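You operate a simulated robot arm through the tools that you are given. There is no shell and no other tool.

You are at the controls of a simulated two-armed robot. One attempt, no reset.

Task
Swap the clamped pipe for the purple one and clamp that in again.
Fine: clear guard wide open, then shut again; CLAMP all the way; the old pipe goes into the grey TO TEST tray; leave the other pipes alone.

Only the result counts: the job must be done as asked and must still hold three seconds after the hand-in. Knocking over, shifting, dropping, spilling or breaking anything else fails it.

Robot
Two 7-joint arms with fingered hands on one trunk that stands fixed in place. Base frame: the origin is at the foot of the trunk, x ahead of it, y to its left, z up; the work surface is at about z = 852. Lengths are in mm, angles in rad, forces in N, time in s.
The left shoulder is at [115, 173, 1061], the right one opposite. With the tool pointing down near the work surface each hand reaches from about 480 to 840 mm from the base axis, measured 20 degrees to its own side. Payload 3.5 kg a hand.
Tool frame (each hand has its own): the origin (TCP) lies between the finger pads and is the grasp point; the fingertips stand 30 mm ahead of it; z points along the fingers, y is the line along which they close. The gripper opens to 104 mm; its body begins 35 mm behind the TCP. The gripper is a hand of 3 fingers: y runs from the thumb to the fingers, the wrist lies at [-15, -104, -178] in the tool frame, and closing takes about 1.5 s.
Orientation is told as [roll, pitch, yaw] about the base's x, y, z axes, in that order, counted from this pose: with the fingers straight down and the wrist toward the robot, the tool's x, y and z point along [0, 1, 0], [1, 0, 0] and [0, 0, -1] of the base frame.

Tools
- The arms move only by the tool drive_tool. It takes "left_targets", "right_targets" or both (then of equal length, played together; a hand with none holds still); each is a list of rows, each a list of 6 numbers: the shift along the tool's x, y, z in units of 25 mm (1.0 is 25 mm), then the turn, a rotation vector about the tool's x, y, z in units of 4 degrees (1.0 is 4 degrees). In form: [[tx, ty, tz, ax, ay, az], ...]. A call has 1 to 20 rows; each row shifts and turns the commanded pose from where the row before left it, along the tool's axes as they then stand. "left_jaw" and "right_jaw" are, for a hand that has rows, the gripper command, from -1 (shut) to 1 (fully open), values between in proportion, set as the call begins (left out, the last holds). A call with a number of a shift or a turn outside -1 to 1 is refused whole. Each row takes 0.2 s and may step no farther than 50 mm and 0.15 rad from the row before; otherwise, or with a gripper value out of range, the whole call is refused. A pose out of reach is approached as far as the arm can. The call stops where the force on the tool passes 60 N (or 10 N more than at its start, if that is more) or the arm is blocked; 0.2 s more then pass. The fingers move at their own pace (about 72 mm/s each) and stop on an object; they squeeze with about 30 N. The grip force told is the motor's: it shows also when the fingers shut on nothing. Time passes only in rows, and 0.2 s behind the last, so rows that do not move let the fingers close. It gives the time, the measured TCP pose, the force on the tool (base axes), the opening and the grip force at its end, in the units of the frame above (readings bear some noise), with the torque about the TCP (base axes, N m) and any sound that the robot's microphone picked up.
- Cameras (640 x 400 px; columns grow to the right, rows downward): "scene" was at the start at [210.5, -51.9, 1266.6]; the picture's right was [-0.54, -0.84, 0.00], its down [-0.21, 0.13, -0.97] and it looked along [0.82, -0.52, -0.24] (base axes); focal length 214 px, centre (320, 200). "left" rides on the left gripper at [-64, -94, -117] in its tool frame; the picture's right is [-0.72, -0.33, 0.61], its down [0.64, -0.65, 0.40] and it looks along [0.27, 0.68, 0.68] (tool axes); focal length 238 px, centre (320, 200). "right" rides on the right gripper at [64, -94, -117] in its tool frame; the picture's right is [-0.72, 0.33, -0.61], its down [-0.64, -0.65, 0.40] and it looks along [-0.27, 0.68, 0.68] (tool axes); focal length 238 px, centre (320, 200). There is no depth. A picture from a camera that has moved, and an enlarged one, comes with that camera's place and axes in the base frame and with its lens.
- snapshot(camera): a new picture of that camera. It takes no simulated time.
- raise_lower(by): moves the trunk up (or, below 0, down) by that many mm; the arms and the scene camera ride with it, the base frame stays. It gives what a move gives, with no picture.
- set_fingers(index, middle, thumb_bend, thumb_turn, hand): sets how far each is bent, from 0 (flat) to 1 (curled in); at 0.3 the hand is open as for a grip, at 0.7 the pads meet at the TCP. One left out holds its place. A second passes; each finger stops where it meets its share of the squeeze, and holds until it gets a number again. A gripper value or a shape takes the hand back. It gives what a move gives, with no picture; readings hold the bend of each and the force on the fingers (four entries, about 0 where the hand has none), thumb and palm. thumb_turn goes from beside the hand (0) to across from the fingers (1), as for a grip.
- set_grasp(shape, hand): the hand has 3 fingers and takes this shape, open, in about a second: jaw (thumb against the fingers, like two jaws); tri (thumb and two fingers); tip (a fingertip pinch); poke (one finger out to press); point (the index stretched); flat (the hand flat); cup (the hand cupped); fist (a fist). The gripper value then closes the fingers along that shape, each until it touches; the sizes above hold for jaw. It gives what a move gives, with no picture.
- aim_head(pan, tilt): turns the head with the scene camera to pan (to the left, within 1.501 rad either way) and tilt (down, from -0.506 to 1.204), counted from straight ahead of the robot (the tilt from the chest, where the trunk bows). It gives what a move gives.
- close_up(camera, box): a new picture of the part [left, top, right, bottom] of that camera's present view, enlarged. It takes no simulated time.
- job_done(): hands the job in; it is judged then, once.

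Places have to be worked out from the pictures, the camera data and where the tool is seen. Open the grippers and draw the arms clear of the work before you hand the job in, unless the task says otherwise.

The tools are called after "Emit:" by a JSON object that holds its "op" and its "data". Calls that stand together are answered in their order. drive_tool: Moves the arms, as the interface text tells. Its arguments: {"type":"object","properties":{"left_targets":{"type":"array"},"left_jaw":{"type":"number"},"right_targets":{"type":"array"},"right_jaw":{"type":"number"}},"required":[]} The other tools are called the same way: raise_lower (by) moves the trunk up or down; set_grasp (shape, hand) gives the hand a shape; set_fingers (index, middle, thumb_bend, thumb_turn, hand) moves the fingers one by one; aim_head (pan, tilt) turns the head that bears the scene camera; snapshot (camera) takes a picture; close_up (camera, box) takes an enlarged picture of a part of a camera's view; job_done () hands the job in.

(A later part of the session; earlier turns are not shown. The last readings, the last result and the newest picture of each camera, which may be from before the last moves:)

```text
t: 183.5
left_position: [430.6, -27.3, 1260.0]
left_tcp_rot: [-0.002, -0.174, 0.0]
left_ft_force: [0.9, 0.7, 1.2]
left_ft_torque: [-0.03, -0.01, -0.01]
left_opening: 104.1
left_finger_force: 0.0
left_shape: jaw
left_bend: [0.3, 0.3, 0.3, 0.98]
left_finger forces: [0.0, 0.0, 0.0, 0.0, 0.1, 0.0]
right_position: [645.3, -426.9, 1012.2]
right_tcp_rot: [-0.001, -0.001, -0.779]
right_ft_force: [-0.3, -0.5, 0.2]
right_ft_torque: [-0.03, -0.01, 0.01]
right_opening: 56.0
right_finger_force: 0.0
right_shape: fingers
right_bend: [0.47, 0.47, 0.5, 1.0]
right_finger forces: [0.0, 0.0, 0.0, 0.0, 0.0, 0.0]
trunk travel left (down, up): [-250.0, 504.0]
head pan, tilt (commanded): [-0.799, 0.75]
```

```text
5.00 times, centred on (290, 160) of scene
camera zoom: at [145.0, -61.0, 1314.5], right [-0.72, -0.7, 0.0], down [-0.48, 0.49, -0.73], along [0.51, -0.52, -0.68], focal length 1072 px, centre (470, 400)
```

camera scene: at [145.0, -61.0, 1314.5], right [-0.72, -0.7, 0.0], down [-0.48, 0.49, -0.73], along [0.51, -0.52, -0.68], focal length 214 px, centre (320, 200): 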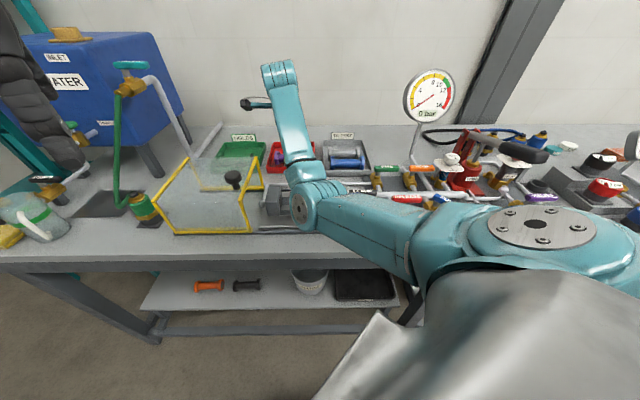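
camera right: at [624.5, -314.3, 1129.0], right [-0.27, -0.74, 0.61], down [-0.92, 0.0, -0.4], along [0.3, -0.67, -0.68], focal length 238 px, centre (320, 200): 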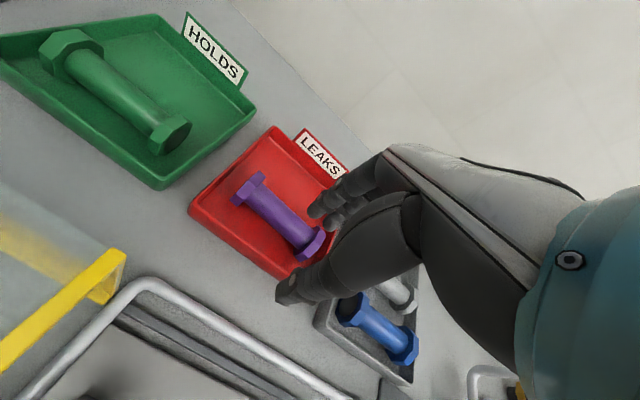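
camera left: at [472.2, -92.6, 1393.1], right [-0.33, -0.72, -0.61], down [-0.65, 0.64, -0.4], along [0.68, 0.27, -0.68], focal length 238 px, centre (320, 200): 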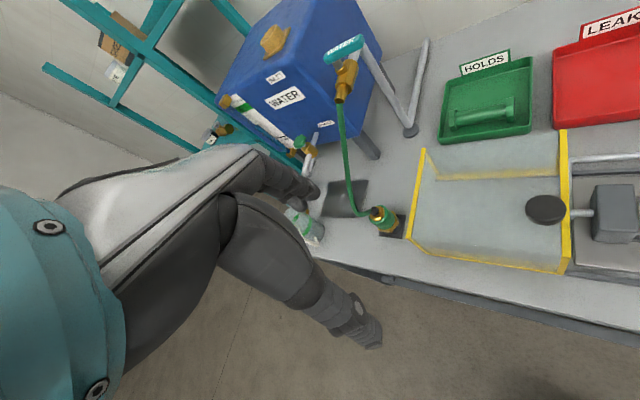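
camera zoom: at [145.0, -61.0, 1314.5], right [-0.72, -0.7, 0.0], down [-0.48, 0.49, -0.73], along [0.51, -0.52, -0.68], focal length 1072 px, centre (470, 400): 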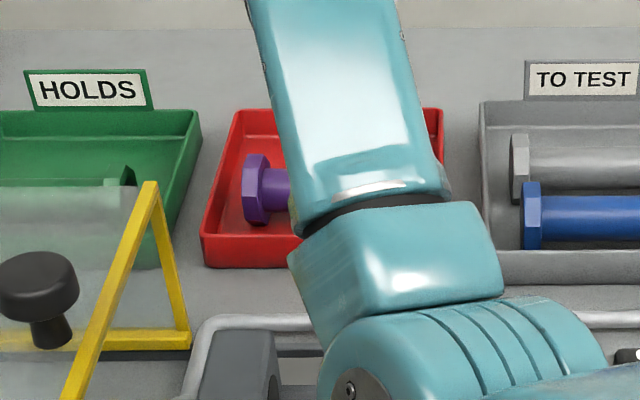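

Purple centre at u≈159, n≈840. I go over it and down to z≈920 with a vertical hand, then check.

Emit:
{"op": "drive_tool", "data": {"right_targets": [[0.01, 0.82, 0.6, 0, 0, 0], [0.01, 0.82, 0.6, 0, 0, 0], [0, 0.82, 0.6, 0, 0, 0], [0, 0.82, 0.6, 0, 0, 0], [0, 0, 0.7, 0, 0, 0], [0, 0, 0.6, 0, 0, 0], [0, 0, 0, 0, 0, 0]]}}

Emit:
{"op": "close_up", "data": {"camera": "right", "box": [150, 120, 430, 380]}}

Emit:
{"op": "snapshot", "data": {"camera": "scene"}}

```text
t: 185.1
left_position: [430.8, -30.1, 1259.7]
left_tcp_rot: [-0.002, -0.172, 0.0]
left_ft_force: [-0.3, 1.0, 0.7]
left_ft_torque: [0.03, -0.03, -0.02]
left_opening: 104.0
left_finger_force: 0.0
left_shape: jaw
left_bend: [0.3, 0.3, 0.3, 0.98]
left_finger forces: [0.0, 0.1, 0.0, 0.0, 0.0, 0.1]
right_position: [704.5, -486.3, 918.3]
right_tcp_rot: [0.0, 0.001, -0.78]
right_ft_force: [0.0, 0.2, -1.0]
right_ft_torque: [0.02, -0.01, 0.0]
right_opening: 55.9
right_finger_force: 0.1
right_shape: fingers
right_bend: [0.47, 0.47, 0.5, 1.0]
right_finger forces: [0.0, 0.0, 0.0, 0.0, 0.0, 0.0]
trunk travel left (down, up): [-250.0, 504.0]
head pan, tilt (commanded): [-0.799, 0.75]
```

```text
1.54 times, centred on (290, 250) of right
camera zoom: at [683.7, -373.3, 1034.7], right [-0.27, -0.74, 0.61], down [-0.92, 0.0, -0.4], along [0.3, -0.67, -0.68], focal length 367 px, centre (366, 123)
```

zoom: 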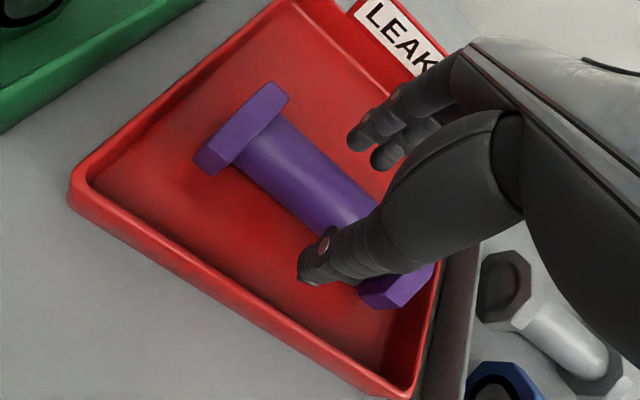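

```text
taken
camera scene: at [145.6, -61.0, 1314.3], right [-0.72, -0.7, 0.0], down [-0.48, 0.49, -0.73], along [0.51, -0.52, -0.68], focal length 214 px, centre (320, 200)
```

scene: 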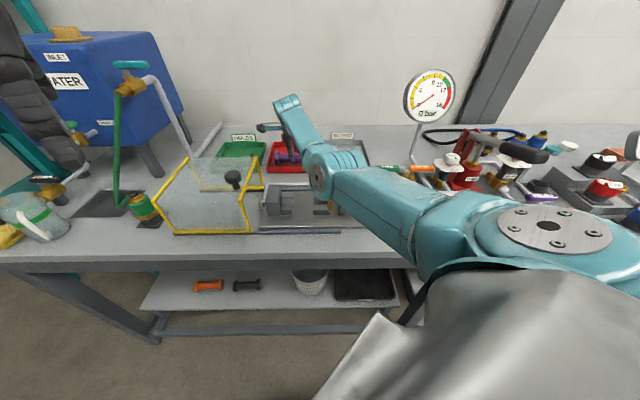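

Well aligned. I go down the remaining ~29 mm.

Emit:
{"op": "drive_tool", "data": {"right_targets": [[0, -0.04, 0.4, 0, 0, 0], [0, 0, 0.4, 0, 0, 0], [0, 0, 0.3, 0, 0, 0], [0, 0, 0, 0, 0, 0]]}}

Emit:
{"op": "close_up", "data": {"camera": "right", "box": [150, 120, 430, 380]}}

```text
t: 186.1
left_position: [430.9, -28.3, 1259.4]
left_tcp_rot: [-0.002, -0.176, -0.001]
left_ft_force: [0.1, 0.8, 0.2]
left_ft_torque: [0.01, 0.0, 0.02]
left_opening: 103.8
left_finger_force: 0.1
left_shape: jaw
left_bend: [0.3, 0.3, 0.3, 0.98]
left_finger forces: [0.0, 0.0, 0.0, 0.0, 0.1, 0.0]
right_position: [703.9, -483.8, 892.5]
right_tcp_rot: [-0.002, -0.001, -0.78]
right_ft_force: [0.2, -0.8, -0.1]
right_ft_torque: [-0.01, 0.02, -0.03]
right_opening: 56.0
right_finger_force: 0.0
right_shape: fingers
right_bend: [0.47, 0.47, 0.5, 1.0]
right_finger forces: [0.0, 0.0, 0.0, 0.0, 0.1, 0.1]
trunk travel left (down, up): [-250.0, 504.0]
head pan, tilt (commanded): [-0.799, 0.75]
```

```text
1.54 times, centred on (290, 250) of right
camera zoom: at [682.9, -371.8, 1008.2], right [-0.27, -0.74, 0.61], down [-0.92, 0.0, -0.4], along [0.3, -0.67, -0.68], focal length 367 px, centre (366, 123)
```

zoom: 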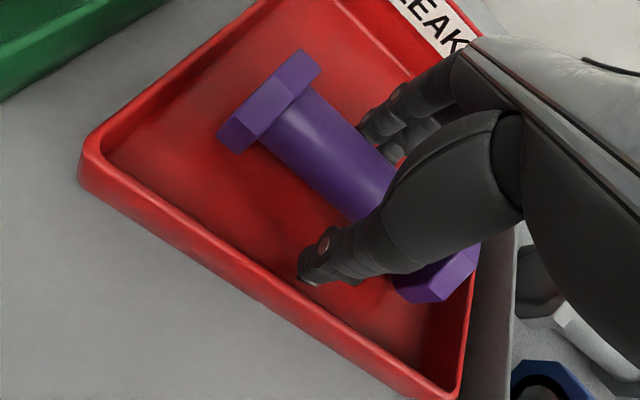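

Emit:
{"op": "drive_tool", "data": {"right_targets": [[0, 0, 0.12, 0, 0, 0], [0, 0, 0, 0, 0, 0]]}}

Emit:
{"op": "set_fingers", "data": {"hand": "right", "index": 0.85, "middle": 0.85, "thumb_bend": 0.85}}

Emit:
{"op": "close_up", "data": {"camera": "right", "box": [150, 120, 430, 380]}}

```text
t: 186.7
left_position: [430.9, -27.9, 1258.6]
left_tcp_rot: [-0.002, -0.173, 0.001]
left_ft_force: [0.0, 0.0, -0.3]
left_ft_torque: [0.0, 0.01, -0.02]
left_opening: 103.6
left_finger_force: 0.1
left_shape: jaw
left_bend: [0.3, 0.3, 0.3, 0.98]
left_finger forces: [0.1, 0.1, 0.1, 0.0, 0.0, 0.0]
right_position: [702.2, -483.2, 889.7]
right_tcp_rot: [-0.001, 0.001, -0.78]
right_ft_force: [1.1, -0.3, 0.9]
right_ft_torque: [0.02, -0.04, -0.01]
right_opening: 56.0
right_finger_force: 0.4
right_shape: fingers
right_bend: [0.47, 0.47, 0.5, 1.0]
right_finger forces: [0.0, 0.8, 0.0, 0.0, 0.0, 0.1]
trunk travel left (down, up): [-250.0, 504.0]
head pan, tilt (commanded): [-0.799, 0.75]
```

```text
t: 187.7
left_position: [432.1, -28.8, 1259.1]
left_tcp_rot: [-0.002, -0.173, -0.001]
left_ft_force: [0.0, 0.8, 0.4]
left_ft_torque: [0.0, 0.01, 0.02]
left_opening: 103.9
left_finger_force: 0.1
left_shape: jaw
left_bend: [0.3, 0.3, 0.3, 0.98]
left_finger forces: [0.1, 0.0, 0.0, 0.0, 0.1, 0.0]
right_position: [703.4, -484.4, 889.4]
right_tcp_rot: [0.0, 0.002, -0.78]
right_ft_force: [-0.5, -0.1, -2.7]
right_ft_torque: [-0.01, 0.0, -0.01]
right_opening: 0.0
right_finger_force: 0.7
right_shape: fingers
right_bend: [0.79, 0.84, 0.77, 1.0]
right_finger forces: [0.0, 1.1, 0.1, 0.0, 0.1, 0.1]
trunk travel left (down, up): [-250.0, 504.0]
head pan, tilt (commanded): [-0.799, 0.75]
```

```text
1.54 times, centred on (290, 250) of right
camera zoom: at [682.9, -371.6, 1005.1], right [-0.27, -0.74, 0.61], down [-0.92, 0.0, -0.4], along [0.3, -0.67, -0.68], focal length 367 px, centre (366, 123)
```

zoom: 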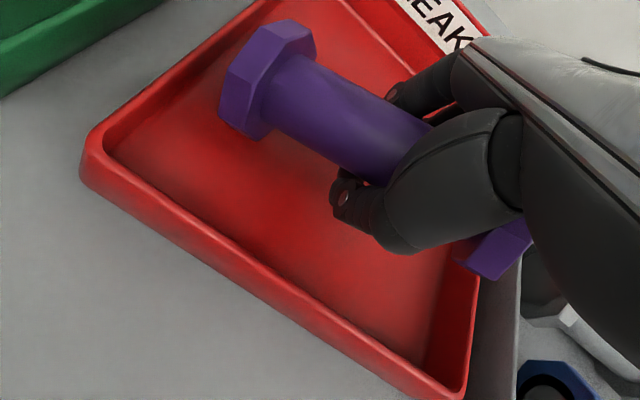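

The fingers closed right under the tube (caged, no squeeze) because I was too deep. I reopen gently and re-grip from a slightly higher position, like the first good purple grip.

Emit:
{"op": "set_fingers", "data": {"hand": "right", "index": 0.62, "middle": 0.62, "thumb_bend": 0.66}}

Emit:
{"op": "set_fingers", "data": {"hand": "right", "index": 0.5, "middle": 0.5, "thumb_bend": 0.54}}

Emit:
{"op": "close_up", "data": {"camera": "right", "box": [150, 120, 430, 380]}}

```text
t: 188.7
left_position: [429.6, -29.1, 1259.4]
left_tcp_rot: [-0.001, -0.172, 0.001]
left_ft_force: [-0.3, -0.8, -0.6]
left_ft_torque: [0.01, 0.01, -0.01]
left_opening: 103.8
left_finger_force: 0.0
left_shape: jaw
left_bend: [0.3, 0.3, 0.3, 0.98]
left_finger forces: [0.0, 0.0, 0.0, 0.0, 0.0, 0.1]
right_position: [702.8, -483.4, 889.6]
right_tcp_rot: [-0.002, 0.003, -0.781]
right_ft_force: [0.2, -0.2, 0.1]
right_ft_torque: [-0.01, -0.02, 0.0]
right_opening: 22.1
right_finger_force: 2.1
right_shape: fingers
right_bend: [0.6, 0.62, 0.63, 1.0]
right_finger forces: [2.3, 0.4, 0.0, 0.0, 2.9, 0.1]
trunk travel left (down, up): [-250.0, 504.0]
head pan, tilt (commanded): [-0.799, 0.75]
```

```text
t: 189.7
left_position: [431.2, -29.8, 1259.6]
left_tcp_rot: [-0.002, -0.174, 0.0]
left_ft_force: [0.9, -1.3, 0.6]
left_ft_torque: [0.01, -0.01, 0.02]
left_opening: 103.8
left_finger_force: 0.1
left_shape: jaw
left_bend: [0.3, 0.3, 0.3, 0.98]
left_finger forces: [0.1, 0.0, 0.0, 0.0, 0.1, 0.0]
right_position: [702.3, -484.1, 888.6]
right_tcp_rot: [-0.003, 0.001, -0.78]
right_ft_force: [-0.1, 0.4, 0.6]
right_ft_torque: [-0.03, 0.03, 0.03]
right_opening: 45.8
right_finger_force: 1.0
right_shape: fingers
right_bend: [0.5, 0.5, 0.54, 1.0]
right_finger forces: [0.0, 0.9, 0.0, 0.0, 0.0, 0.0]
trunk travel left (down, up): [-250.0, 504.0]
head pan, tilt (commanded): [-0.799, 0.75]
```

```text
1.54 times, centred on (290, 250) of right
camera zoom: at [682.6, -371.4, 1005.5], right [-0.27, -0.74, 0.61], down [-0.92, 0.0, -0.4], along [0.3, -0.67, -0.68], focal length 367 px, centre (366, 123)
```

zoom: 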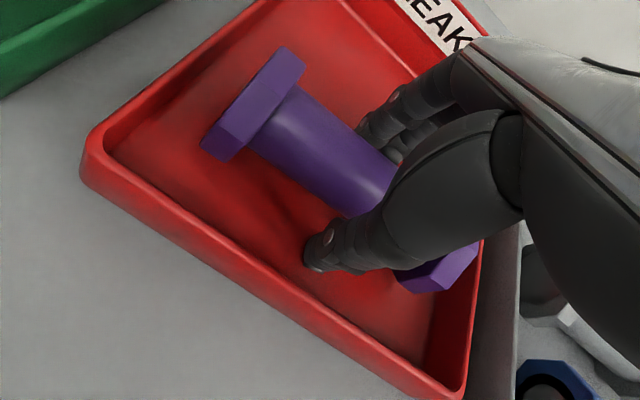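

Contact occurs around bend 0.60–0.63, and force grows with how far the target lies beyond it. So I close only to moderate targets (0.69/0.69/0.74), which should hold like a spring without creeping.

Emit:
{"op": "set_fingers", "data": {"hand": "right", "index": 0.69, "middle": 0.69, "thumb_bend": 0.74}}

Emit:
{"op": "close_up", "data": {"camera": "right", "box": [150, 120, 430, 380]}}

```text
t: 190.7
left_position: [432.1, -29.0, 1258.5]
left_tcp_rot: [-0.002, -0.175, 0.001]
left_ft_force: [-0.1, -0.2, 0.6]
left_ft_torque: [0.0, -0.04, 0.01]
left_opening: 103.7
left_finger_force: 0.0
left_shape: jaw
left_bend: [0.3, 0.3, 0.3, 0.98]
left_finger forces: [0.1, 0.1, 0.0, 0.1, 0.1, 0.1]
right_position: [702.3, -483.6, 887.7]
right_tcp_rot: [-0.001, 0.003, -0.78]
right_ft_force: [-0.5, -0.9, -0.5]
right_ft_torque: [0.02, -0.04, 0.03]
right_opening: 19.2
right_finger_force: 12.7
right_shape: fingers
right_bend: [0.61, 0.64, 0.65, 1.0]
right_finger forces: [7.8, 4.3, 0.0, 0.1, 12.6, 0.0]
trunk travel left (down, up): [-250.0, 504.0]
head pan, tilt (commanded): [-0.799, 0.75]
```

```text
1.54 times, centred on (290, 250) of right
camera zoom: at [682.8, -371.5, 1004.6], right [-0.27, -0.74, 0.61], down [-0.92, 0.0, -0.4], along [0.3, -0.67, -0.68], focal length 367 px, centre (366, 123)
```

zoom: 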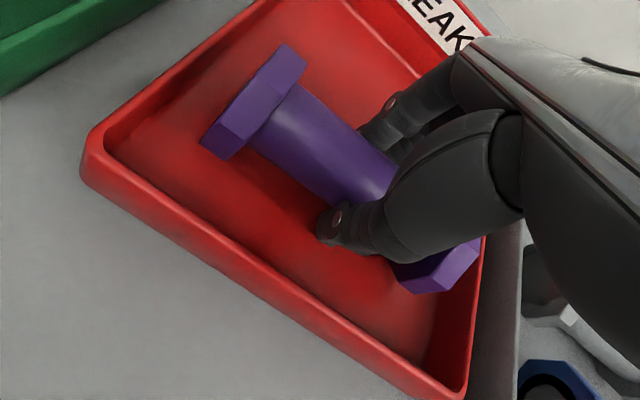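

A stable hold without pulling the pipe. I add a touch more, balancing the middle finger, then lift 12 mm and check.

Emit:
{"op": "set_fingers", "data": {"hand": "right", "index": 0.7, "middle": 0.73, "thumb_bend": 0.77}}

Emit:
{"op": "drive_tool", "data": {"right_targets": [[0, 0, -0.15, 0, 0, 0], [0, 0, -0.2, 0, 0, 0], [0, 0, -0.2, 0, 0, 0], [0, 0, 0, 0, 0, 0]]}}

Emit:
{"op": "close_up", "data": {"camera": "right", "box": [150, 120, 430, 380]}}

```text
t: 191.7
left_position: [431.4, -30.2, 1259.4]
left_tcp_rot: [-0.002, -0.174, -0.001]
left_ft_force: [-0.7, 0.7, 0.5]
left_ft_torque: [0.02, -0.04, 0.0]
left_opening: 103.9
left_finger_force: 0.1
left_shape: jaw
left_bend: [0.3, 0.3, 0.3, 0.98]
left_finger forces: [0.1, 0.0, 0.0, 0.0, 0.0, 0.0]
right_position: [703.4, -484.1, 889.0]
right_tcp_rot: [0.0, 0.003, -0.781]
right_ft_force: [-1.3, 0.8, -0.1]
right_ft_torque: [0.03, -0.04, 0.01]
right_opening: 17.7
right_finger_force: 17.7
right_shape: fingers
right_bend: [0.62, 0.64, 0.66, 1.0]
right_finger forces: [8.8, 9.7, 0.0, 0.1, 17.2, 0.0]
trunk travel left (down, up): [-250.0, 504.0]
head pan, tilt (commanded): [-0.799, 0.75]
```

```text
t: 192.7
left_position: [430.7, -28.7, 1258.3]
left_tcp_rot: [-0.002, -0.173, -0.001]
left_ft_force: [-0.3, -0.3, 0.8]
left_ft_torque: [-0.01, -0.01, -0.03]
left_opening: 103.8
left_finger_force: 0.1
left_shape: jaw
left_bend: [0.3, 0.3, 0.3, 0.98]
left_finger forces: [0.1, 0.0, 0.0, 0.1, 0.1, 0.0]
right_position: [703.8, -484.2, 901.4]
right_tcp_rot: [-0.002, 0.002, -0.781]
right_ft_force: [0.6, -0.1, -5.0]
right_ft_torque: [-0.06, 0.03, -0.03]
right_opening: 18.2
right_finger_force: 17.1
right_shape: fingers
right_bend: [0.62, 0.64, 0.66, 1.0]
right_finger forces: [9.3, 7.8, 0.0, 0.1, 17.0, 0.0]
trunk travel left (down, up): [-250.0, 504.0]
head pan, tilt (commanded): [-0.799, 0.75]
```

```text
1.54 times, centred on (290, 250) of right
camera zoom: at [683.3, -371.7, 1018.7], right [-0.27, -0.74, 0.61], down [-0.92, 0.0, -0.4], along [0.3, -0.67, -0.68], focal length 367 px, centre (366, 123)
```

zoom: 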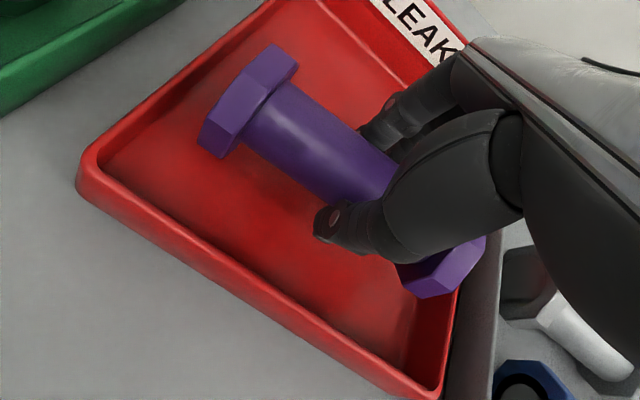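

A balanced, steady grip and the pipe is up. I lift it higher, raise the trunk, and carry it toward the fixture.

Emit:
{"op": "drive_tool", "data": {"right_targets": [[0, 0, -0.5, 0, 0, 0], [0, 0, -0.8, 0, 0, 0], [0, -0.2, -0.9, 0, 0, 0], [0, -0.4, -0.9, 0, 0, 0], [0, -0.6, -0.9, 0, 0, 0], [0, -0.6, -0.5, 0, 0, 0]]}}

Emit:
{"op": "raise_lower", "data": {"by": 110}}

Emit:
{"op": "snapshot", "data": {"camera": "right"}}

Emit:
{"op": "snapshot", "data": {"camera": "scene"}}

```text
t: 194.1
left_position: [430.9, -28.5, 1259.7]
left_tcp_rot: [-0.002, -0.173, 0.0]
left_ft_force: [-0.1, -0.2, -0.5]
left_ft_torque: [0.06, 0.02, -0.01]
left_opening: 104.2
left_finger_force: 0.1
left_shape: jaw
left_bend: [0.3, 0.3, 0.3, 0.98]
left_finger forces: [0.0, 0.0, 0.0, 0.0, 0.0, 0.0]
right_position: [671.1, -452.5, 1015.0]
right_tcp_rot: [-0.002, 0.001, -0.78]
right_ft_force: [0.5, 0.7, -4.5]
right_ft_torque: [0.0, 0.03, -0.03]
right_opening: 18.0
right_finger_force: 16.2
right_shape: fingers
right_bend: [0.62, 0.64, 0.66, 1.0]
right_finger forces: [9.5, 7.0, 0.0, 0.0, 16.6, 0.0]
trunk travel left (down, up): [-250.0, 504.0]
head pan, tilt (commanded): [-0.799, 0.75]
```

```text
t: 195.5
left_position: [432.2, -29.9, 1367.6]
left_tcp_rot: [0.001, -0.17, -0.001]
left_ft_force: [0.3, -0.4, -0.8]
left_ft_torque: [0.01, 0.03, 0.0]
left_opening: 103.9
left_finger_force: 0.0
left_shape: jaw
left_bend: [0.3, 0.3, 0.3, 0.98]
left_finger forces: [0.0, 0.0, 0.0, 0.1, 0.0, 0.0]
right_position: [673.2, -451.7, 1124.0]
right_tcp_rot: [-0.003, 0.001, -0.781]
right_ft_force: [0.4, -0.3, -4.6]
right_ft_torque: [-0.03, 0.04, -0.02]
right_opening: 17.6
right_finger_force: 16.9
right_shape: fingers
right_bend: [0.62, 0.64, 0.66, 1.0]
right_finger forces: [9.4, 7.0, 0.1, 0.0, 16.5, 0.1]
trunk travel left (down, up): [-360.0, 394.0]
head pan, tilt (commanded): [-0.799, 0.75]
```

```text
taken
camera right: at [652.0, -339.5, 1240.4], right [-0.27, -0.74, 0.61], down [-0.92, 0.0, -0.4], along [0.3, -0.67, -0.68], focal length 238 px, centre (320, 200)
```

right: 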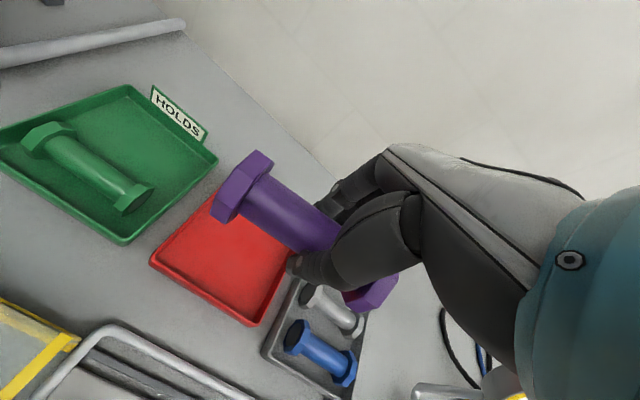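

```text
taken
camera scene: at [106.5, -61.4, 1425.9], right [-0.72, -0.7, 0.0], down [-0.48, 0.49, -0.73], along [0.51, -0.52, -0.68], focal length 214 px, centre (320, 200)
```

scene: 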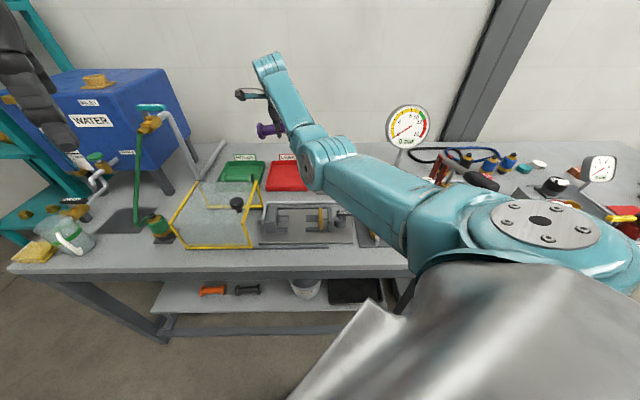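

Emit:
{"op": "close_up", "data": {"camera": "scene", "box": [230, 90, 310, 160]}}

Emit:
{"op": "close_up", "data": {"camera": "right", "box": [200, 130, 420, 330]}}

```text
5.71 times, centred on (270, 125) of scene
camera zoom: at [106.5, -61.4, 1425.9], right [-0.72, -0.7, 0.0], down [-0.48, 0.49, -0.73], along [0.51, -0.52, -0.68], focal length 1226 px, centre (606, 629)
```

zoom: 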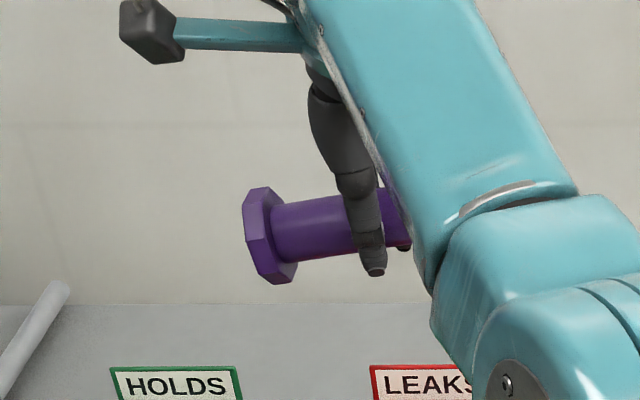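

```text
2.00 times, centred on (310, 230) of right
camera zoom: at [652.0, -339.5, 1240.4], right [-0.27, -0.74, 0.61], down [-0.92, 0.0, -0.4], along [0.3, -0.67, -0.68], focal length 477 px, centre (340, 140)
```

zoom: 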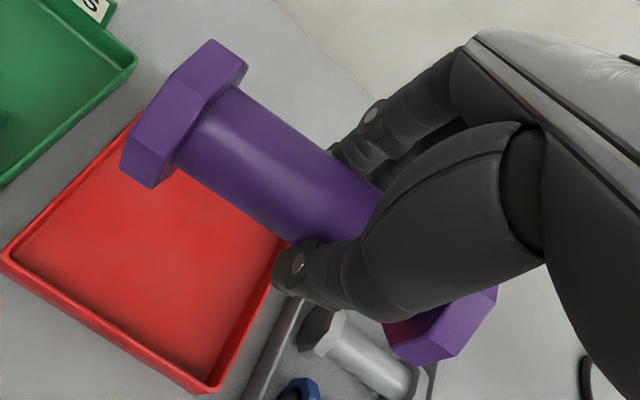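

Grip is steady. I move over the fixture now, with a 4° inward lean to stay clear of the wrist limit.

Emit:
{"op": "drive_tool", "data": {"right_targets": [[-0.275, -0.98, 0.3, 0, 0, 0], [-0.275, -0.98, 0.4, 0, 0, 0], [-0.275, -0.98, 0.5, 0.25, 0, 0], [-0.275, -0.98, 0.5, 0.25, 0, 0], [-0.275, -0.98, 0.5, 0.25, 0, 0], [-0.275, -0.98, 0.5, 0.25, 0, 0], [-0.275, -0.98, 0.5, 0, 0, 0], [-0.275, -0.98, 0.5, 0, 0, 0], [0, 0, 0.5, 0, 0, 0]]}}

Emit:
{"op": "close_up", "data": {"camera": "right", "box": [80, 130, 420, 400]}}

Emit:
{"op": "close_up", "data": {"camera": "scene", "box": [240, 150, 370, 260]}}

```text
t: 197.5
left_position: [431.2, -28.0, 1369.1]
left_tcp_rot: [0.0, -0.173, 0.0]
left_ft_force: [-0.4, 0.6, -0.4]
left_ft_torque: [-0.05, 0.01, 0.03]
left_opening: 103.8
left_finger_force: 0.0
left_shape: jaw
left_bend: [0.3, 0.3, 0.3, 0.98]
left_finger forces: [0.0, 0.1, 0.0, 0.1, 0.0, 0.0]
right_position: [491.4, -351.4, 1024.4]
right_tcp_rot: [-0.002, 0.07, -0.782]
right_ft_force: [-0.3, -0.2, -4.1]
right_ft_torque: [-0.05, 0.02, 0.0]
right_opening: 17.6
right_finger_force: 15.1
right_shape: fingers
right_bend: [0.62, 0.66, 0.67, 1.0]
right_finger forces: [9.8, 5.8, 0.0, 0.0, 15.1, 0.0]
trunk travel left (down, up): [-360.0, 394.0]
head pan, tilt (commanded): [-0.799, 0.75]
```

```text
1.48 times, centred on (250, 265) of right
camera zoom: at [478.1, -245.2, 1148.1], right [-0.24, -0.77, 0.59], down [-0.93, 0.02, -0.36], along [0.26, -0.64, -0.72], focal length 353 px, centre (424, 104)
```

zoom: 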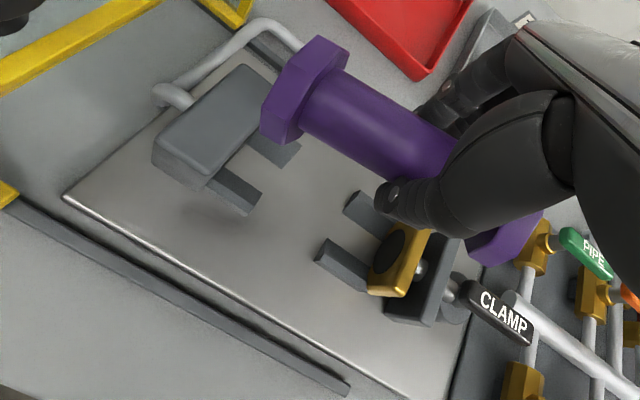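

```text
3.64 times, centred on (305, 205) of scene
camera zoom: at [106.1, -61.4, 1426.1], right [-0.72, -0.7, 0.0], down [-0.48, 0.49, -0.73], along [0.51, -0.52, -0.68], focal length 780 px, centre (374, 182)
```

zoom: 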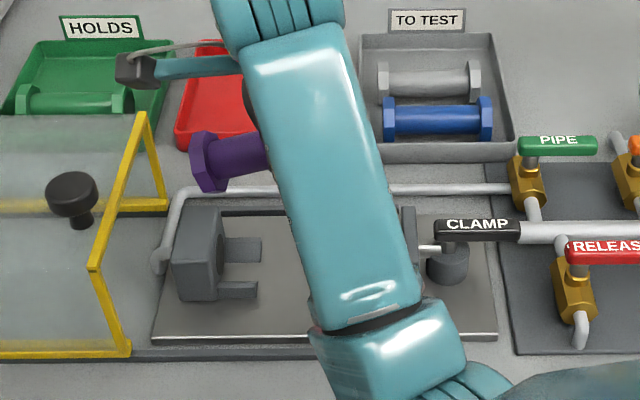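

The pipe is sagging to the left by ~12° again. I counter-tilt the hand by 12° to level it and trim the position.

Emit:
{"op": "drive_tool", "data": {"right_targets": [[0.05, 0.06, 0, 0, 1, 0], [0.05, 0.06, 0, 0, 1, 0], [0, 0, 0, 0, 1, 0]]}}

Emit:
{"op": "close_up", "data": {"camera": "right", "box": [80, 130, 420, 400]}}

Emit:
{"op": "close_up", "data": {"camera": "scene", "box": [240, 150, 370, 260]}}

```text
t: 198.3
left_position: [431.1, -30.0, 1369.3]
left_tcp_rot: [-0.002, -0.174, -0.001]
left_ft_force: [-0.3, 0.3, -0.1]
left_ft_torque: [0.01, 0.0, -0.01]
left_opening: 103.7
left_finger_force: 0.1
left_shape: jaw
left_bend: [0.3, 0.3, 0.3, 0.98]
left_finger forces: [0.1, 0.0, 0.1, 0.0, 0.0, 0.1]
right_position: [495.3, -351.1, 1024.8]
right_tcp_rot: [0.207, 0.072, -0.78]
right_ft_force: [0.0, 0.6, -4.1]
right_ft_torque: [-0.03, 0.05, -0.02]
right_opening: 17.5
right_finger_force: 15.5
right_shape: fingers
right_bend: [0.62, 0.66, 0.67, 1.0]
right_finger forces: [9.8, 6.1, 0.0, 0.0, 15.1, 0.0]
trunk travel left (down, up): [-360.0, 394.0]
head pan, tilt (commanded): [-0.799, 0.75]
```

```text
1.48 times, centred on (250, 265) of right
camera zoom: at [462.8, -263.4, 1159.4], right [-0.33, -0.84, 0.43], down [-0.87, 0.1, -0.48], along [0.36, -0.53, -0.77], focal length 353 px, centre (424, 104)
```

zoom: 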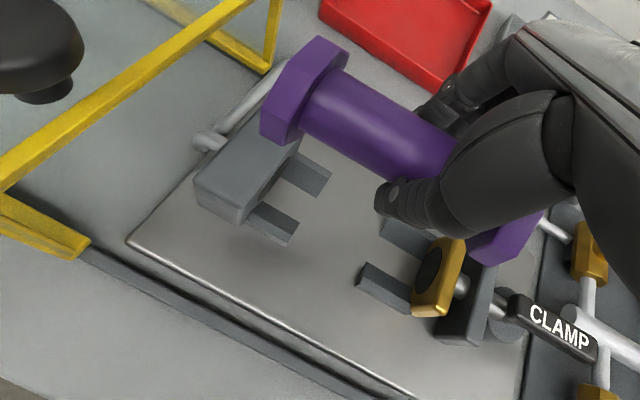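

```text
3.64 times, centred on (305, 205) of scene
camera zoom: at [105.8, -61.3, 1426.1], right [-0.72, -0.7, 0.0], down [-0.48, 0.49, -0.73], along [0.51, -0.52, -0.68], focal length 780 px, centre (374, 182)
```

zoom: 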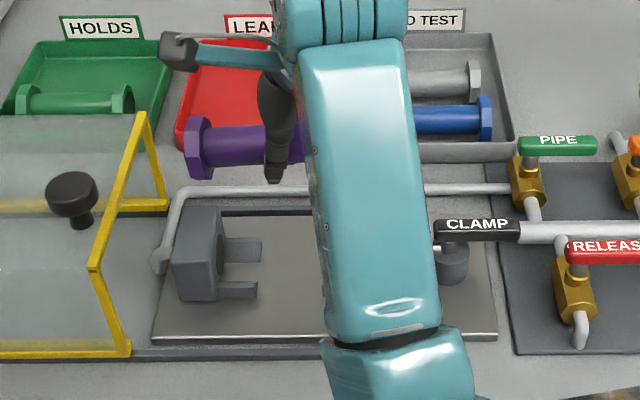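

Nearly level. The pipe sits ~12 mm left of the hand's centre, so I shift the hand right by 5.5 mm, add 4° of tilt, and lower to z≈935 for a check.

Emit:
{"op": "drive_tool", "data": {"right_targets": [[0, 0, 0, 0, 1, 0], [-0.458, 0.063, 0.803, 0, 0, 0], [-0.246, 0.063, 0.863, 0, 0, 0], [-0.246, 0.063, 0.863, 0, 0, 0], [-0.246, 0.063, 0.863, 0, 0, 0], [0, 0, 0, 0, 0, 0]]}}

Emit:
{"op": "close_up", "data": {"camera": "right", "box": [120, 130, 420, 380]}}

Emit:
{"op": "close_up", "data": {"camera": "scene", "box": [260, 170, 360, 250]}}

```text
t: 199.7
left_position: [431.7, -29.3, 1368.0]
left_tcp_rot: [-0.002, -0.173, 0.001]
left_ft_force: [-0.7, 0.0, 0.7]
left_ft_torque: [0.0, 0.0, -0.01]
left_opening: 103.8
left_finger_force: 0.1
left_shape: jaw
left_bend: [0.3, 0.3, 0.3, 0.98]
left_finger forces: [0.0, 0.1, 0.0, 0.0, 0.0, 0.0]
right_position: [491.9, -355.7, 936.5]
right_tcp_rot: [0.277, 0.073, -0.779]
right_ft_force: [0.1, -0.3, -4.9]
right_ft_torque: [-0.04, 0.03, 0.01]
right_opening: 17.3
right_finger_force: 15.6
right_shape: fingers
right_bend: [0.62, 0.66, 0.68, 1.0]
right_finger forces: [9.8, 5.9, 0.0, 0.0, 14.9, 0.0]
trunk travel left (down, up): [-360.0, 394.0]
head pan, tilt (commanded): [-0.799, 0.75]
```

```text
1.60 times, centred on (270, 255) of right
camera zoom: at [453.4, -274.7, 1071.5], right [-0.35, -0.86, 0.37], down [-0.85, 0.13, -0.52], along [0.4, -0.5, -0.77], focal length 381 px, centre (400, 112)
```

zoom: 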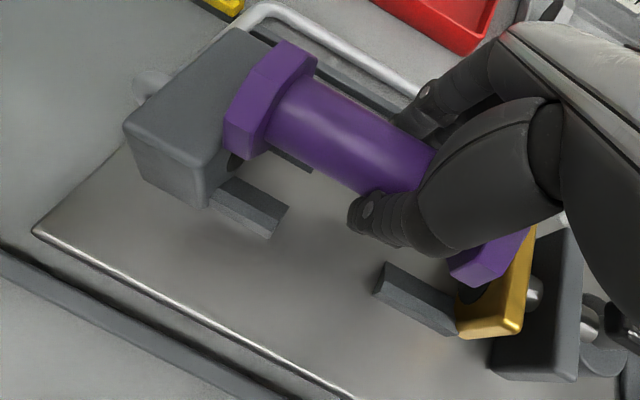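

```text
5.00 times, centred on (310, 210) of scene
camera zoom: at [105.8, -61.3, 1426.1], right [-0.72, -0.7, 0.0], down [-0.48, 0.49, -0.73], along [0.51, -0.52, -0.68], focal length 1072 px, centre (370, 150)
```

zoom: 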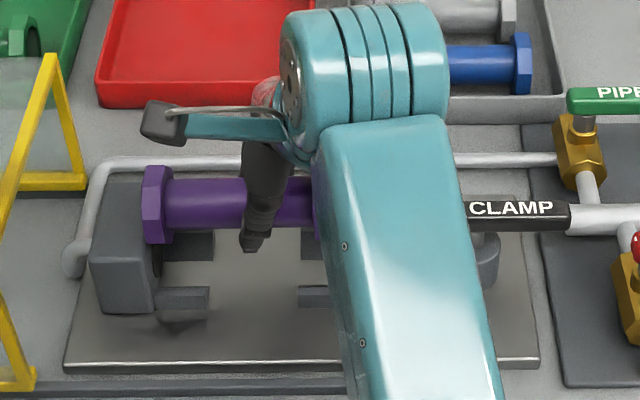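

Level now. The left flange would come very near the block, so I shift 4.5 mm right and lower to just above seating.

Emit:
{"op": "drive_tool", "data": {"right_targets": [[-0.173, 0, -0.049, 0, 0, 0], [-0.137, 0.035, 0.48, 0, 0, 0], [-0.137, 0.035, 0.48, 0, 0, 0], [0, 0, 0, 0, 0, 0]]}}

Emit:
{"op": "close_up", "data": {"camera": "right", "box": [120, 130, 420, 380]}}

Emit:
{"op": "close_up", "data": {"camera": "scene", "box": [260, 170, 360, 250]}}

```text
t: 200.7
left_position: [431.8, -30.0, 1369.4]
left_tcp_rot: [-0.002, -0.173, 0.001]
left_ft_force: [0.4, 0.5, -0.4]
left_ft_torque: [-0.02, -0.01, 0.01]
left_opening: 103.9
left_finger_force: 0.0
left_shape: jaw
left_bend: [0.3, 0.3, 0.3, 0.98]
left_finger forces: [0.1, 0.0, 0.0, 0.0, 0.0, 0.0]
right_position: [488.3, -358.0, 909.8]
right_tcp_rot: [0.277, 0.071, -0.779]
right_ft_force: [-0.3, -1.0, -3.9]
right_ft_torque: [-0.02, 0.03, -0.01]
right_opening: 17.1
right_finger_force: 14.8
right_shape: fingers
right_bend: [0.62, 0.66, 0.68, 1.0]
right_finger forces: [9.9, 5.7, 0.0, 0.0, 14.8, 0.0]
trunk travel left (down, up): [-360.0, 394.0]
head pan, tilt (commanded): [-0.799, 0.75]
```

```text
1.60 times, centred on (270, 255) of right
camera zoom: at [449.6, -277.5, 1046.8], right [-0.35, -0.86, 0.37], down [-0.85, 0.13, -0.52], along [0.4, -0.5, -0.77], focal length 381 px, centre (400, 112)
```

zoom: 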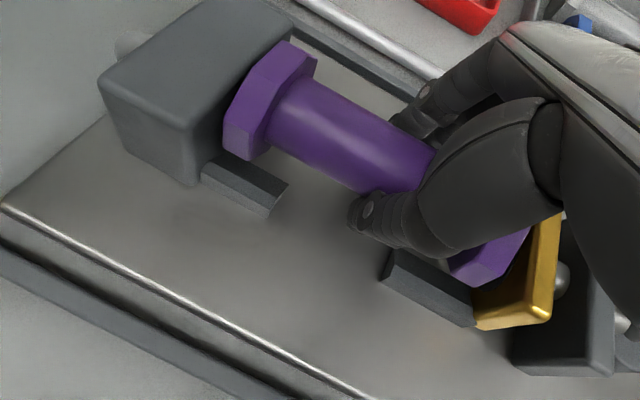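

```text
5.00 times, centred on (310, 210) of scene
camera zoom: at [105.9, -61.2, 1426.1], right [-0.72, -0.7, 0.0], down [-0.48, 0.49, -0.73], along [0.51, -0.52, -0.68], focal length 1072 px, centre (370, 150)
```

zoom: 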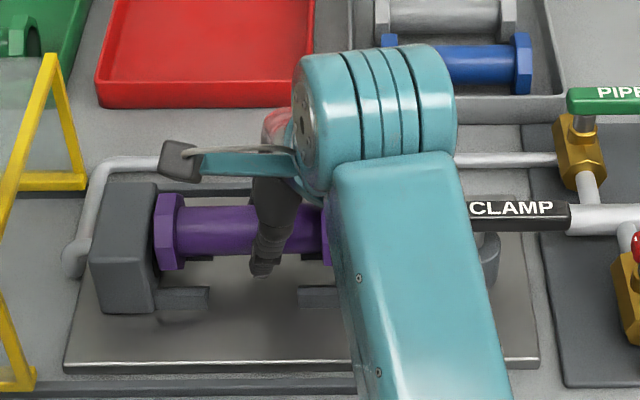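

The pipe is between block and plate, just above the cradles. I lower in 3 mm steps until it seats.

Emit:
{"op": "drive_tool", "data": {"right_targets": [[-0.033, 0.008, 0.115, 0, 0, 0], [-0.033, 0.008, 0.115, 0, 0, 0], [0, 0, 0, 0, 0, 0]]}}

Emit:
{"op": "drive_tool", "data": {"right_targets": [[-0.033, 0.008, 0.115, 0, 0, 0], [0, 0, 0, 0, 0, 0]]}}

Emit:
{"op": "close_up", "data": {"camera": "right", "box": [120, 130, 420, 380]}}

```text
t: 201.5
left_position: [431.6, -29.3, 1369.8]
left_tcp_rot: [-0.003, -0.174, 0.0]
left_ft_force: [-0.4, 0.5, 0.3]
left_ft_torque: [0.01, 0.02, 0.0]
left_opening: 103.8
left_finger_force: 0.1
left_shape: jaw
left_bend: [0.3, 0.3, 0.3, 0.98]
left_finger forces: [0.1, 0.0, 0.0, 0.0, 0.0, 0.1]
right_position: [488.8, -358.8, 904.3]
right_tcp_rot: [0.279, 0.071, -0.781]
right_ft_force: [-0.1, -0.1, -3.5]
right_ft_torque: [-0.04, 0.04, 0.0]
right_opening: 17.2
right_finger_force: 15.7
right_shape: fingers
right_bend: [0.62, 0.66, 0.68, 1.0]
right_finger forces: [9.8, 5.8, 0.0, 0.1, 14.7, 0.0]
trunk travel left (down, up): [-360.0, 394.0]
head pan, tilt (commanded): [-0.799, 0.75]
```

```text
t: 202.1
left_position: [431.2, -29.4, 1369.1]
left_tcp_rot: [-0.002, -0.174, 0.0]
left_ft_force: [-0.2, -0.3, -0.5]
left_ft_torque: [0.0, 0.0, 0.01]
left_opening: 104.1
left_finger_force: 0.1
left_shape: jaw
left_bend: [0.3, 0.3, 0.3, 0.98]
left_finger forces: [0.0, 0.1, 0.0, 0.0, 0.0, 0.0]
right_position: [487.8, -358.1, 902.2]
right_tcp_rot: [0.277, 0.072, -0.78]
right_ft_force: [-0.1, -0.5, -5.3]
right_ft_torque: [-0.01, 0.01, 0.03]
right_opening: 17.5
right_finger_force: 14.8
right_shape: fingers
right_bend: [0.62, 0.66, 0.68, 1.0]
right_finger forces: [9.8, 5.6, 0.1, 0.0, 14.9, 0.0]
trunk travel left (down, up): [-360.0, 394.0]
head pan, tilt (commanded): [-0.799, 0.75]
```

```text
1.60 times, centred on (270, 255) of right
camera zoom: at [449.4, -277.3, 1037.9], right [-0.35, -0.86, 0.37], down [-0.85, 0.13, -0.52], along [0.4, -0.5, -0.77], focal length 381 px, centre (400, 112)
```

zoom: 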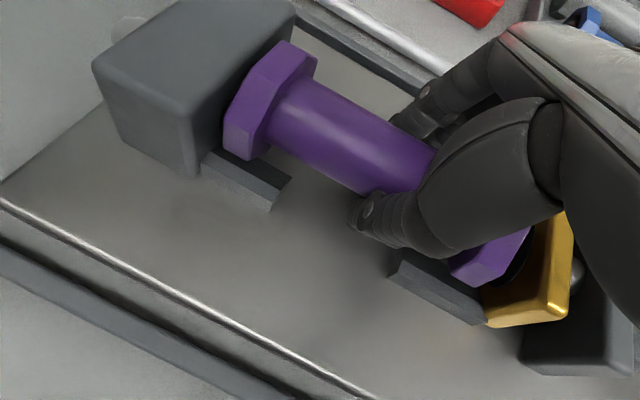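

Emit:
{"op": "drive_tool", "data": {"right_targets": [[-0.033, 0.008, 0.115, 0, 0, 0], [0, 0, 0, 0, 0, 0]]}}

Emit:
{"op": "drive_tool", "data": {"right_targets": [[-0.022, 0.005, 0.077, 0, 0, 0], [0, 0, 0, 0, 0, 0]]}}

Emit:
{"op": "close_up", "data": {"camera": "right", "box": [120, 130, 420, 380]}}

Emit:
{"op": "close_up", "data": {"camera": "scene", "box": [265, 180, 345, 240]}}

```text
t: 202.7
left_position: [432.8, -28.8, 1368.5]
left_tcp_rot: [-0.002, -0.172, 0.0]
left_ft_force: [-0.2, -0.5, 0.3]
left_ft_torque: [-0.02, 0.0, -0.05]
left_opening: 104.1
left_finger_force: 0.1
left_shape: jaw
left_bend: [0.3, 0.3, 0.3, 0.98]
left_finger forces: [0.0, 0.0, 0.0, 0.0, 0.0, 0.0]
right_position: [487.5, -358.2, 897.9]
right_tcp_rot: [0.276, 0.071, -0.778]
right_ft_force: [0.5, -0.7, -3.3]
right_ft_torque: [-0.04, 0.06, 0.0]
right_opening: 17.2
right_finger_force: 15.1
right_shape: fingers
right_bend: [0.62, 0.66, 0.68, 1.0]
right_finger forces: [9.7, 5.7, 0.0, 0.0, 14.8, 0.1]
trunk travel left (down, up): [-360.0, 394.0]
head pan, tilt (commanded): [-0.799, 0.75]
```

```text
t: 203.3
left_position: [432.0, -30.4, 1370.0]
left_tcp_rot: [-0.003, -0.172, 0.0]
left_ft_force: [0.6, 0.0, 0.4]
left_ft_torque: [0.01, 0.0, 0.0]
left_opening: 103.7
left_finger_force: 0.2
left_shape: jaw
left_bend: [0.3, 0.3, 0.3, 0.98]
left_finger forces: [0.0, 0.0, 0.1, 0.0, 0.0, 0.0]
right_position: [488.8, -358.5, 896.0]
right_tcp_rot: [0.279, 0.072, -0.78]
right_ft_force: [-0.3, 1.1, -4.1]
right_ft_torque: [-0.03, 0.02, 0.0]
right_opening: 17.1
right_finger_force: 15.1
right_shape: fingers
right_bend: [0.62, 0.66, 0.68, 1.0]
right_finger forces: [9.8, 5.8, 0.0, 0.0, 14.9, 0.0]
trunk travel left (down, up): [-360.0, 394.0]
head pan, tilt (commanded): [-0.799, 0.75]
```

```text
1.60 times, centred on (270, 255) of right
camera zoom: at [449.4, -277.8, 1032.5], right [-0.35, -0.86, 0.37], down [-0.85, 0.13, -0.52], along [0.4, -0.5, -0.77], focal length 381 px, centre (400, 112)
```

zoom: 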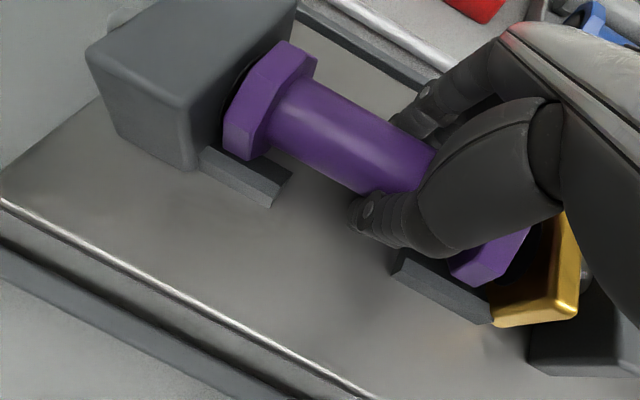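

```text
6.67 times, centred on (305, 210) of scene
camera zoom: at [105.8, -61.2, 1426.1], right [-0.72, -0.7, 0.0], down [-0.48, 0.49, -0.73], along [0.51, -0.52, -0.68], focal length 1430 px, centre (420, 133)
```

zoom: 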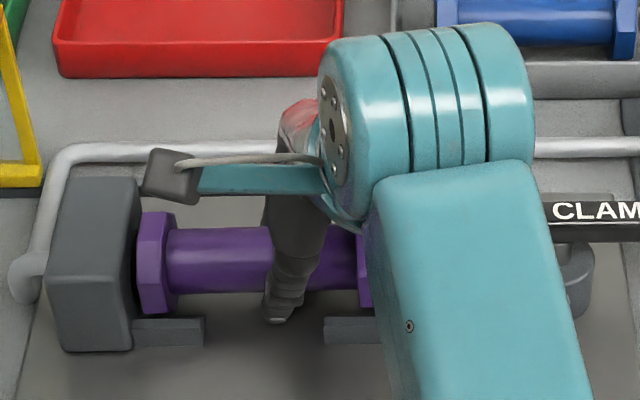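

Not seated yet; I continue in 3 mm steps.

Emit:
{"op": "drive_tool", "data": {"right_targets": [[-0.033, 0.008, 0.115, 0, 0, 0], [0, 0, 0, 0, 0, 0]]}}

Emit:
{"op": "drive_tool", "data": {"right_targets": [[-0.033, 0.008, 0.115, 0, 0, 0], [0, 0, 0, 0, 0, 0]]}}

Emit:
{"op": "close_up", "data": {"camera": "right", "box": [120, 130, 420, 380]}}

Emit:
{"op": "close_up", "data": {"camera": "scene", "box": [265, 180, 345, 240]}}

```text
t: 203.9
left_position: [431.2, -29.6, 1368.8]
left_tcp_rot: [-0.003, -0.174, -0.001]
left_ft_force: [0.1, -0.3, 0.0]
left_ft_torque: [0.0, -0.04, 0.01]
left_opening: 103.6
left_finger_force: 0.0
left_shape: jaw
left_bend: [0.3, 0.3, 0.3, 0.98]
left_finger forces: [0.0, 0.0, 0.0, 0.0, 0.0, 0.0]
right_position: [487.0, -359.3, 895.5]
right_tcp_rot: [0.28, 0.068, -0.78]
right_ft_force: [0.4, -1.0, 3.5]
right_ft_torque: [-0.11, -0.04, 0.07]
right_opening: 17.2
right_finger_force: 19.7
right_shape: fingers
right_bend: [0.62, 0.72, 0.68, 1.0]
right_finger forces: [8.3, 15.6, 0.0, 0.1, 15.3, 0.1]
trunk travel left (down, up): [-360.0, 394.0]
head pan, tilt (commanded): [-0.799, 0.75]
```

```text
t: 204.5
left_position: [428.8, -27.8, 1370.0]
left_tcp_rot: [0.0, -0.176, 0.001]
left_ft_force: [0.8, 0.1, -1.5]
left_ft_torque: [-0.02, -0.01, -0.03]
left_opening: 103.7
left_finger_force: 0.2
left_shape: jaw
left_bend: [0.3, 0.3, 0.3, 0.98]
left_finger forces: [0.0, 0.0, 0.0, 0.0, 0.0, 0.0]
right_position: [488.4, -360.2, 892.9]
right_tcp_rot: [0.28, 0.06, -0.781]
right_ft_force: [1.2, -4.8, 22.7]
right_ft_torque: [-0.24, -0.31, 0.01]
right_opening: 16.1
right_finger_force: 29.5
right_shape: fingers
right_bend: [0.62, 0.72, 0.68, 1.0]
right_finger forces: [20.4, 23.8, 0.0, 0.0, 15.9, 0.1]
trunk travel left (down, up): [-360.0, 394.0]
head pan, tilt (commanded): [-0.799, 0.75]
```

```text
1.60 times, centred on (270, 255) of right
camera zoom: at [449.2, -277.7, 1028.7], right [-0.36, -0.86, 0.37], down [-0.84, 0.13, -0.53], along [0.4, -0.5, -0.77], focal length 381 px, centre (400, 112)
```

zoom: 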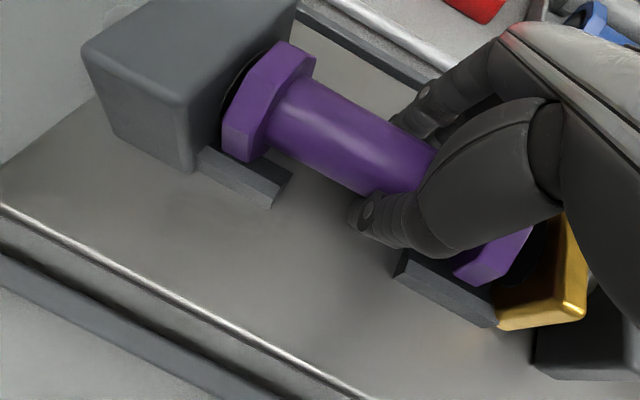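

```text
6.67 times, centred on (305, 210) of scene
camera zoom: at [103.6, -60.1, 1426.6], right [-0.72, -0.7, 0.0], down [-0.47, 0.49, -0.73], along [0.51, -0.52, -0.68], focal length 1430 px, centre (420, 133)
```

zoom: 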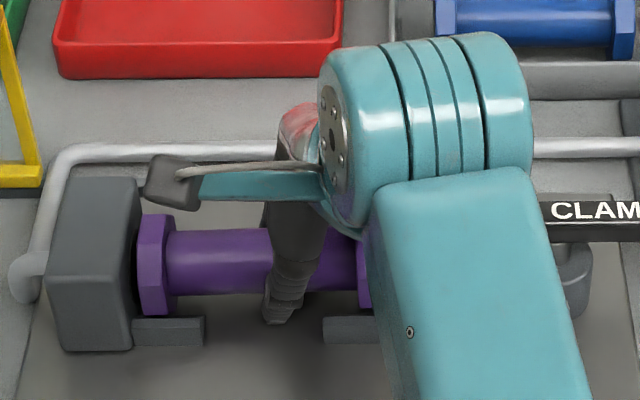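

The pipe has met the cradles (+23 N). I relieve 2 mm and open the fingers together.

Emit:
{"op": "drive_tool", "data": {"right_targets": [[0.022, -0.006, -0.08, 0, 0, 0], [0, 0, 0, 0, 0, 0]]}}

Emit:
{"op": "set_fingers", "data": {"hand": "right", "index": 0.55, "middle": 0.55, "thumb_bend": 0.6}}

Emit:
{"op": "close_up", "data": {"camera": "right", "box": [120, 130, 420, 380]}}

Emit:
{"op": "close_up", "data": {"camera": "scene", "box": [265, 180, 345, 240]}}

```text
t: 205.1
left_position: [430.6, -27.6, 1371.3]
left_tcp_rot: [-0.002, -0.173, 0.0]
left_ft_force: [-0.8, -0.8, 0.3]
left_ft_torque: [0.04, 0.01, 0.01]
left_opening: 104.0
left_finger_force: 0.1
left_shape: jaw
left_bend: [0.3, 0.3, 0.3, 0.98]
left_finger forces: [0.0, 0.0, 0.0, 0.0, 0.0, 0.0]
right_position: [487.9, -359.2, 893.5]
right_tcp_rot: [0.281, 0.067, -0.78]
right_ft_force: [6.3, -3.8, 22.0]
right_ft_torque: [-0.23, -0.42, 0.0]
right_opening: 16.9
right_finger_force: 27.8
right_shape: fingers
right_bend: [0.62, 0.72, 0.68, 1.0]
right_finger forces: [19.8, 21.5, 0.0, 0.0, 14.2, 0.0]
trunk travel left (down, up): [-360.0, 394.0]
head pan, tilt (commanded): [-0.799, 0.75]
```

```text
t: 206.1
left_position: [429.4, -26.1, 1370.6]
left_tcp_rot: [-0.003, -0.176, 0.0]
left_ft_force: [0.1, -0.4, 1.1]
left_ft_torque: [-0.02, -0.01, 0.02]
left_opening: 103.7
left_finger_force: 0.1
left_shape: jaw
left_bend: [0.3, 0.3, 0.3, 0.98]
left_finger forces: [0.1, 0.0, 0.0, 0.1, 0.0, 0.1]
right_position: [486.2, -358.7, 893.7]
right_tcp_rot: [0.28, 0.066, -0.78]
right_ft_force: [-5.2, 5.5, 27.2]
right_ft_torque: [-0.01, -0.24, 0.0]
right_opening: 26.2
right_finger_force: 16.4
right_shape: fingers
right_bend: [0.6, 0.62, 0.6, 1.0]
right_finger forces: [16.4, 16.6, 0.0, 0.0, 0.1, 0.0]
trunk travel left (down, up): [-360.0, 394.0]
head pan, tilt (commanded): [-0.799, 0.75]
```

```text
1.60 times, centred on (270, 255) of right
camera zoom: at [447.5, -276.2, 1029.9], right [-0.36, -0.86, 0.37], down [-0.84, 0.13, -0.52], along [0.4, -0.5, -0.77], focal length 381 px, centre (400, 112)
```

zoom: 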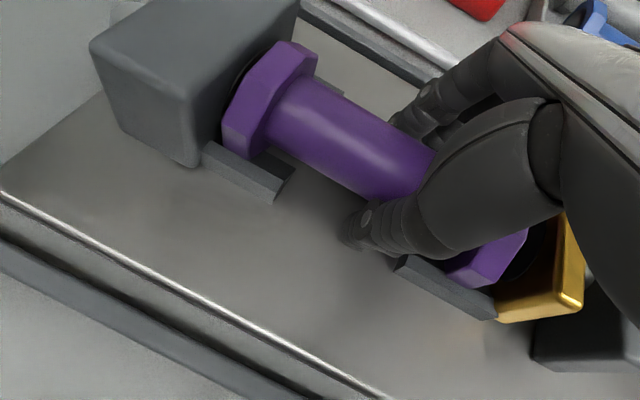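

```text
6.67 times, centred on (305, 210) of scene
camera zoom: at [102.6, -58.7, 1426.5], right [-0.72, -0.7, 0.0], down [-0.47, 0.49, -0.73], along [0.51, -0.53, -0.68], focal length 1430 px, centre (420, 133)
```

zoom: 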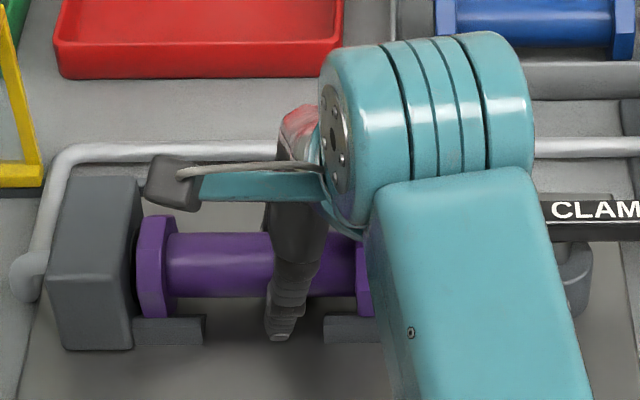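

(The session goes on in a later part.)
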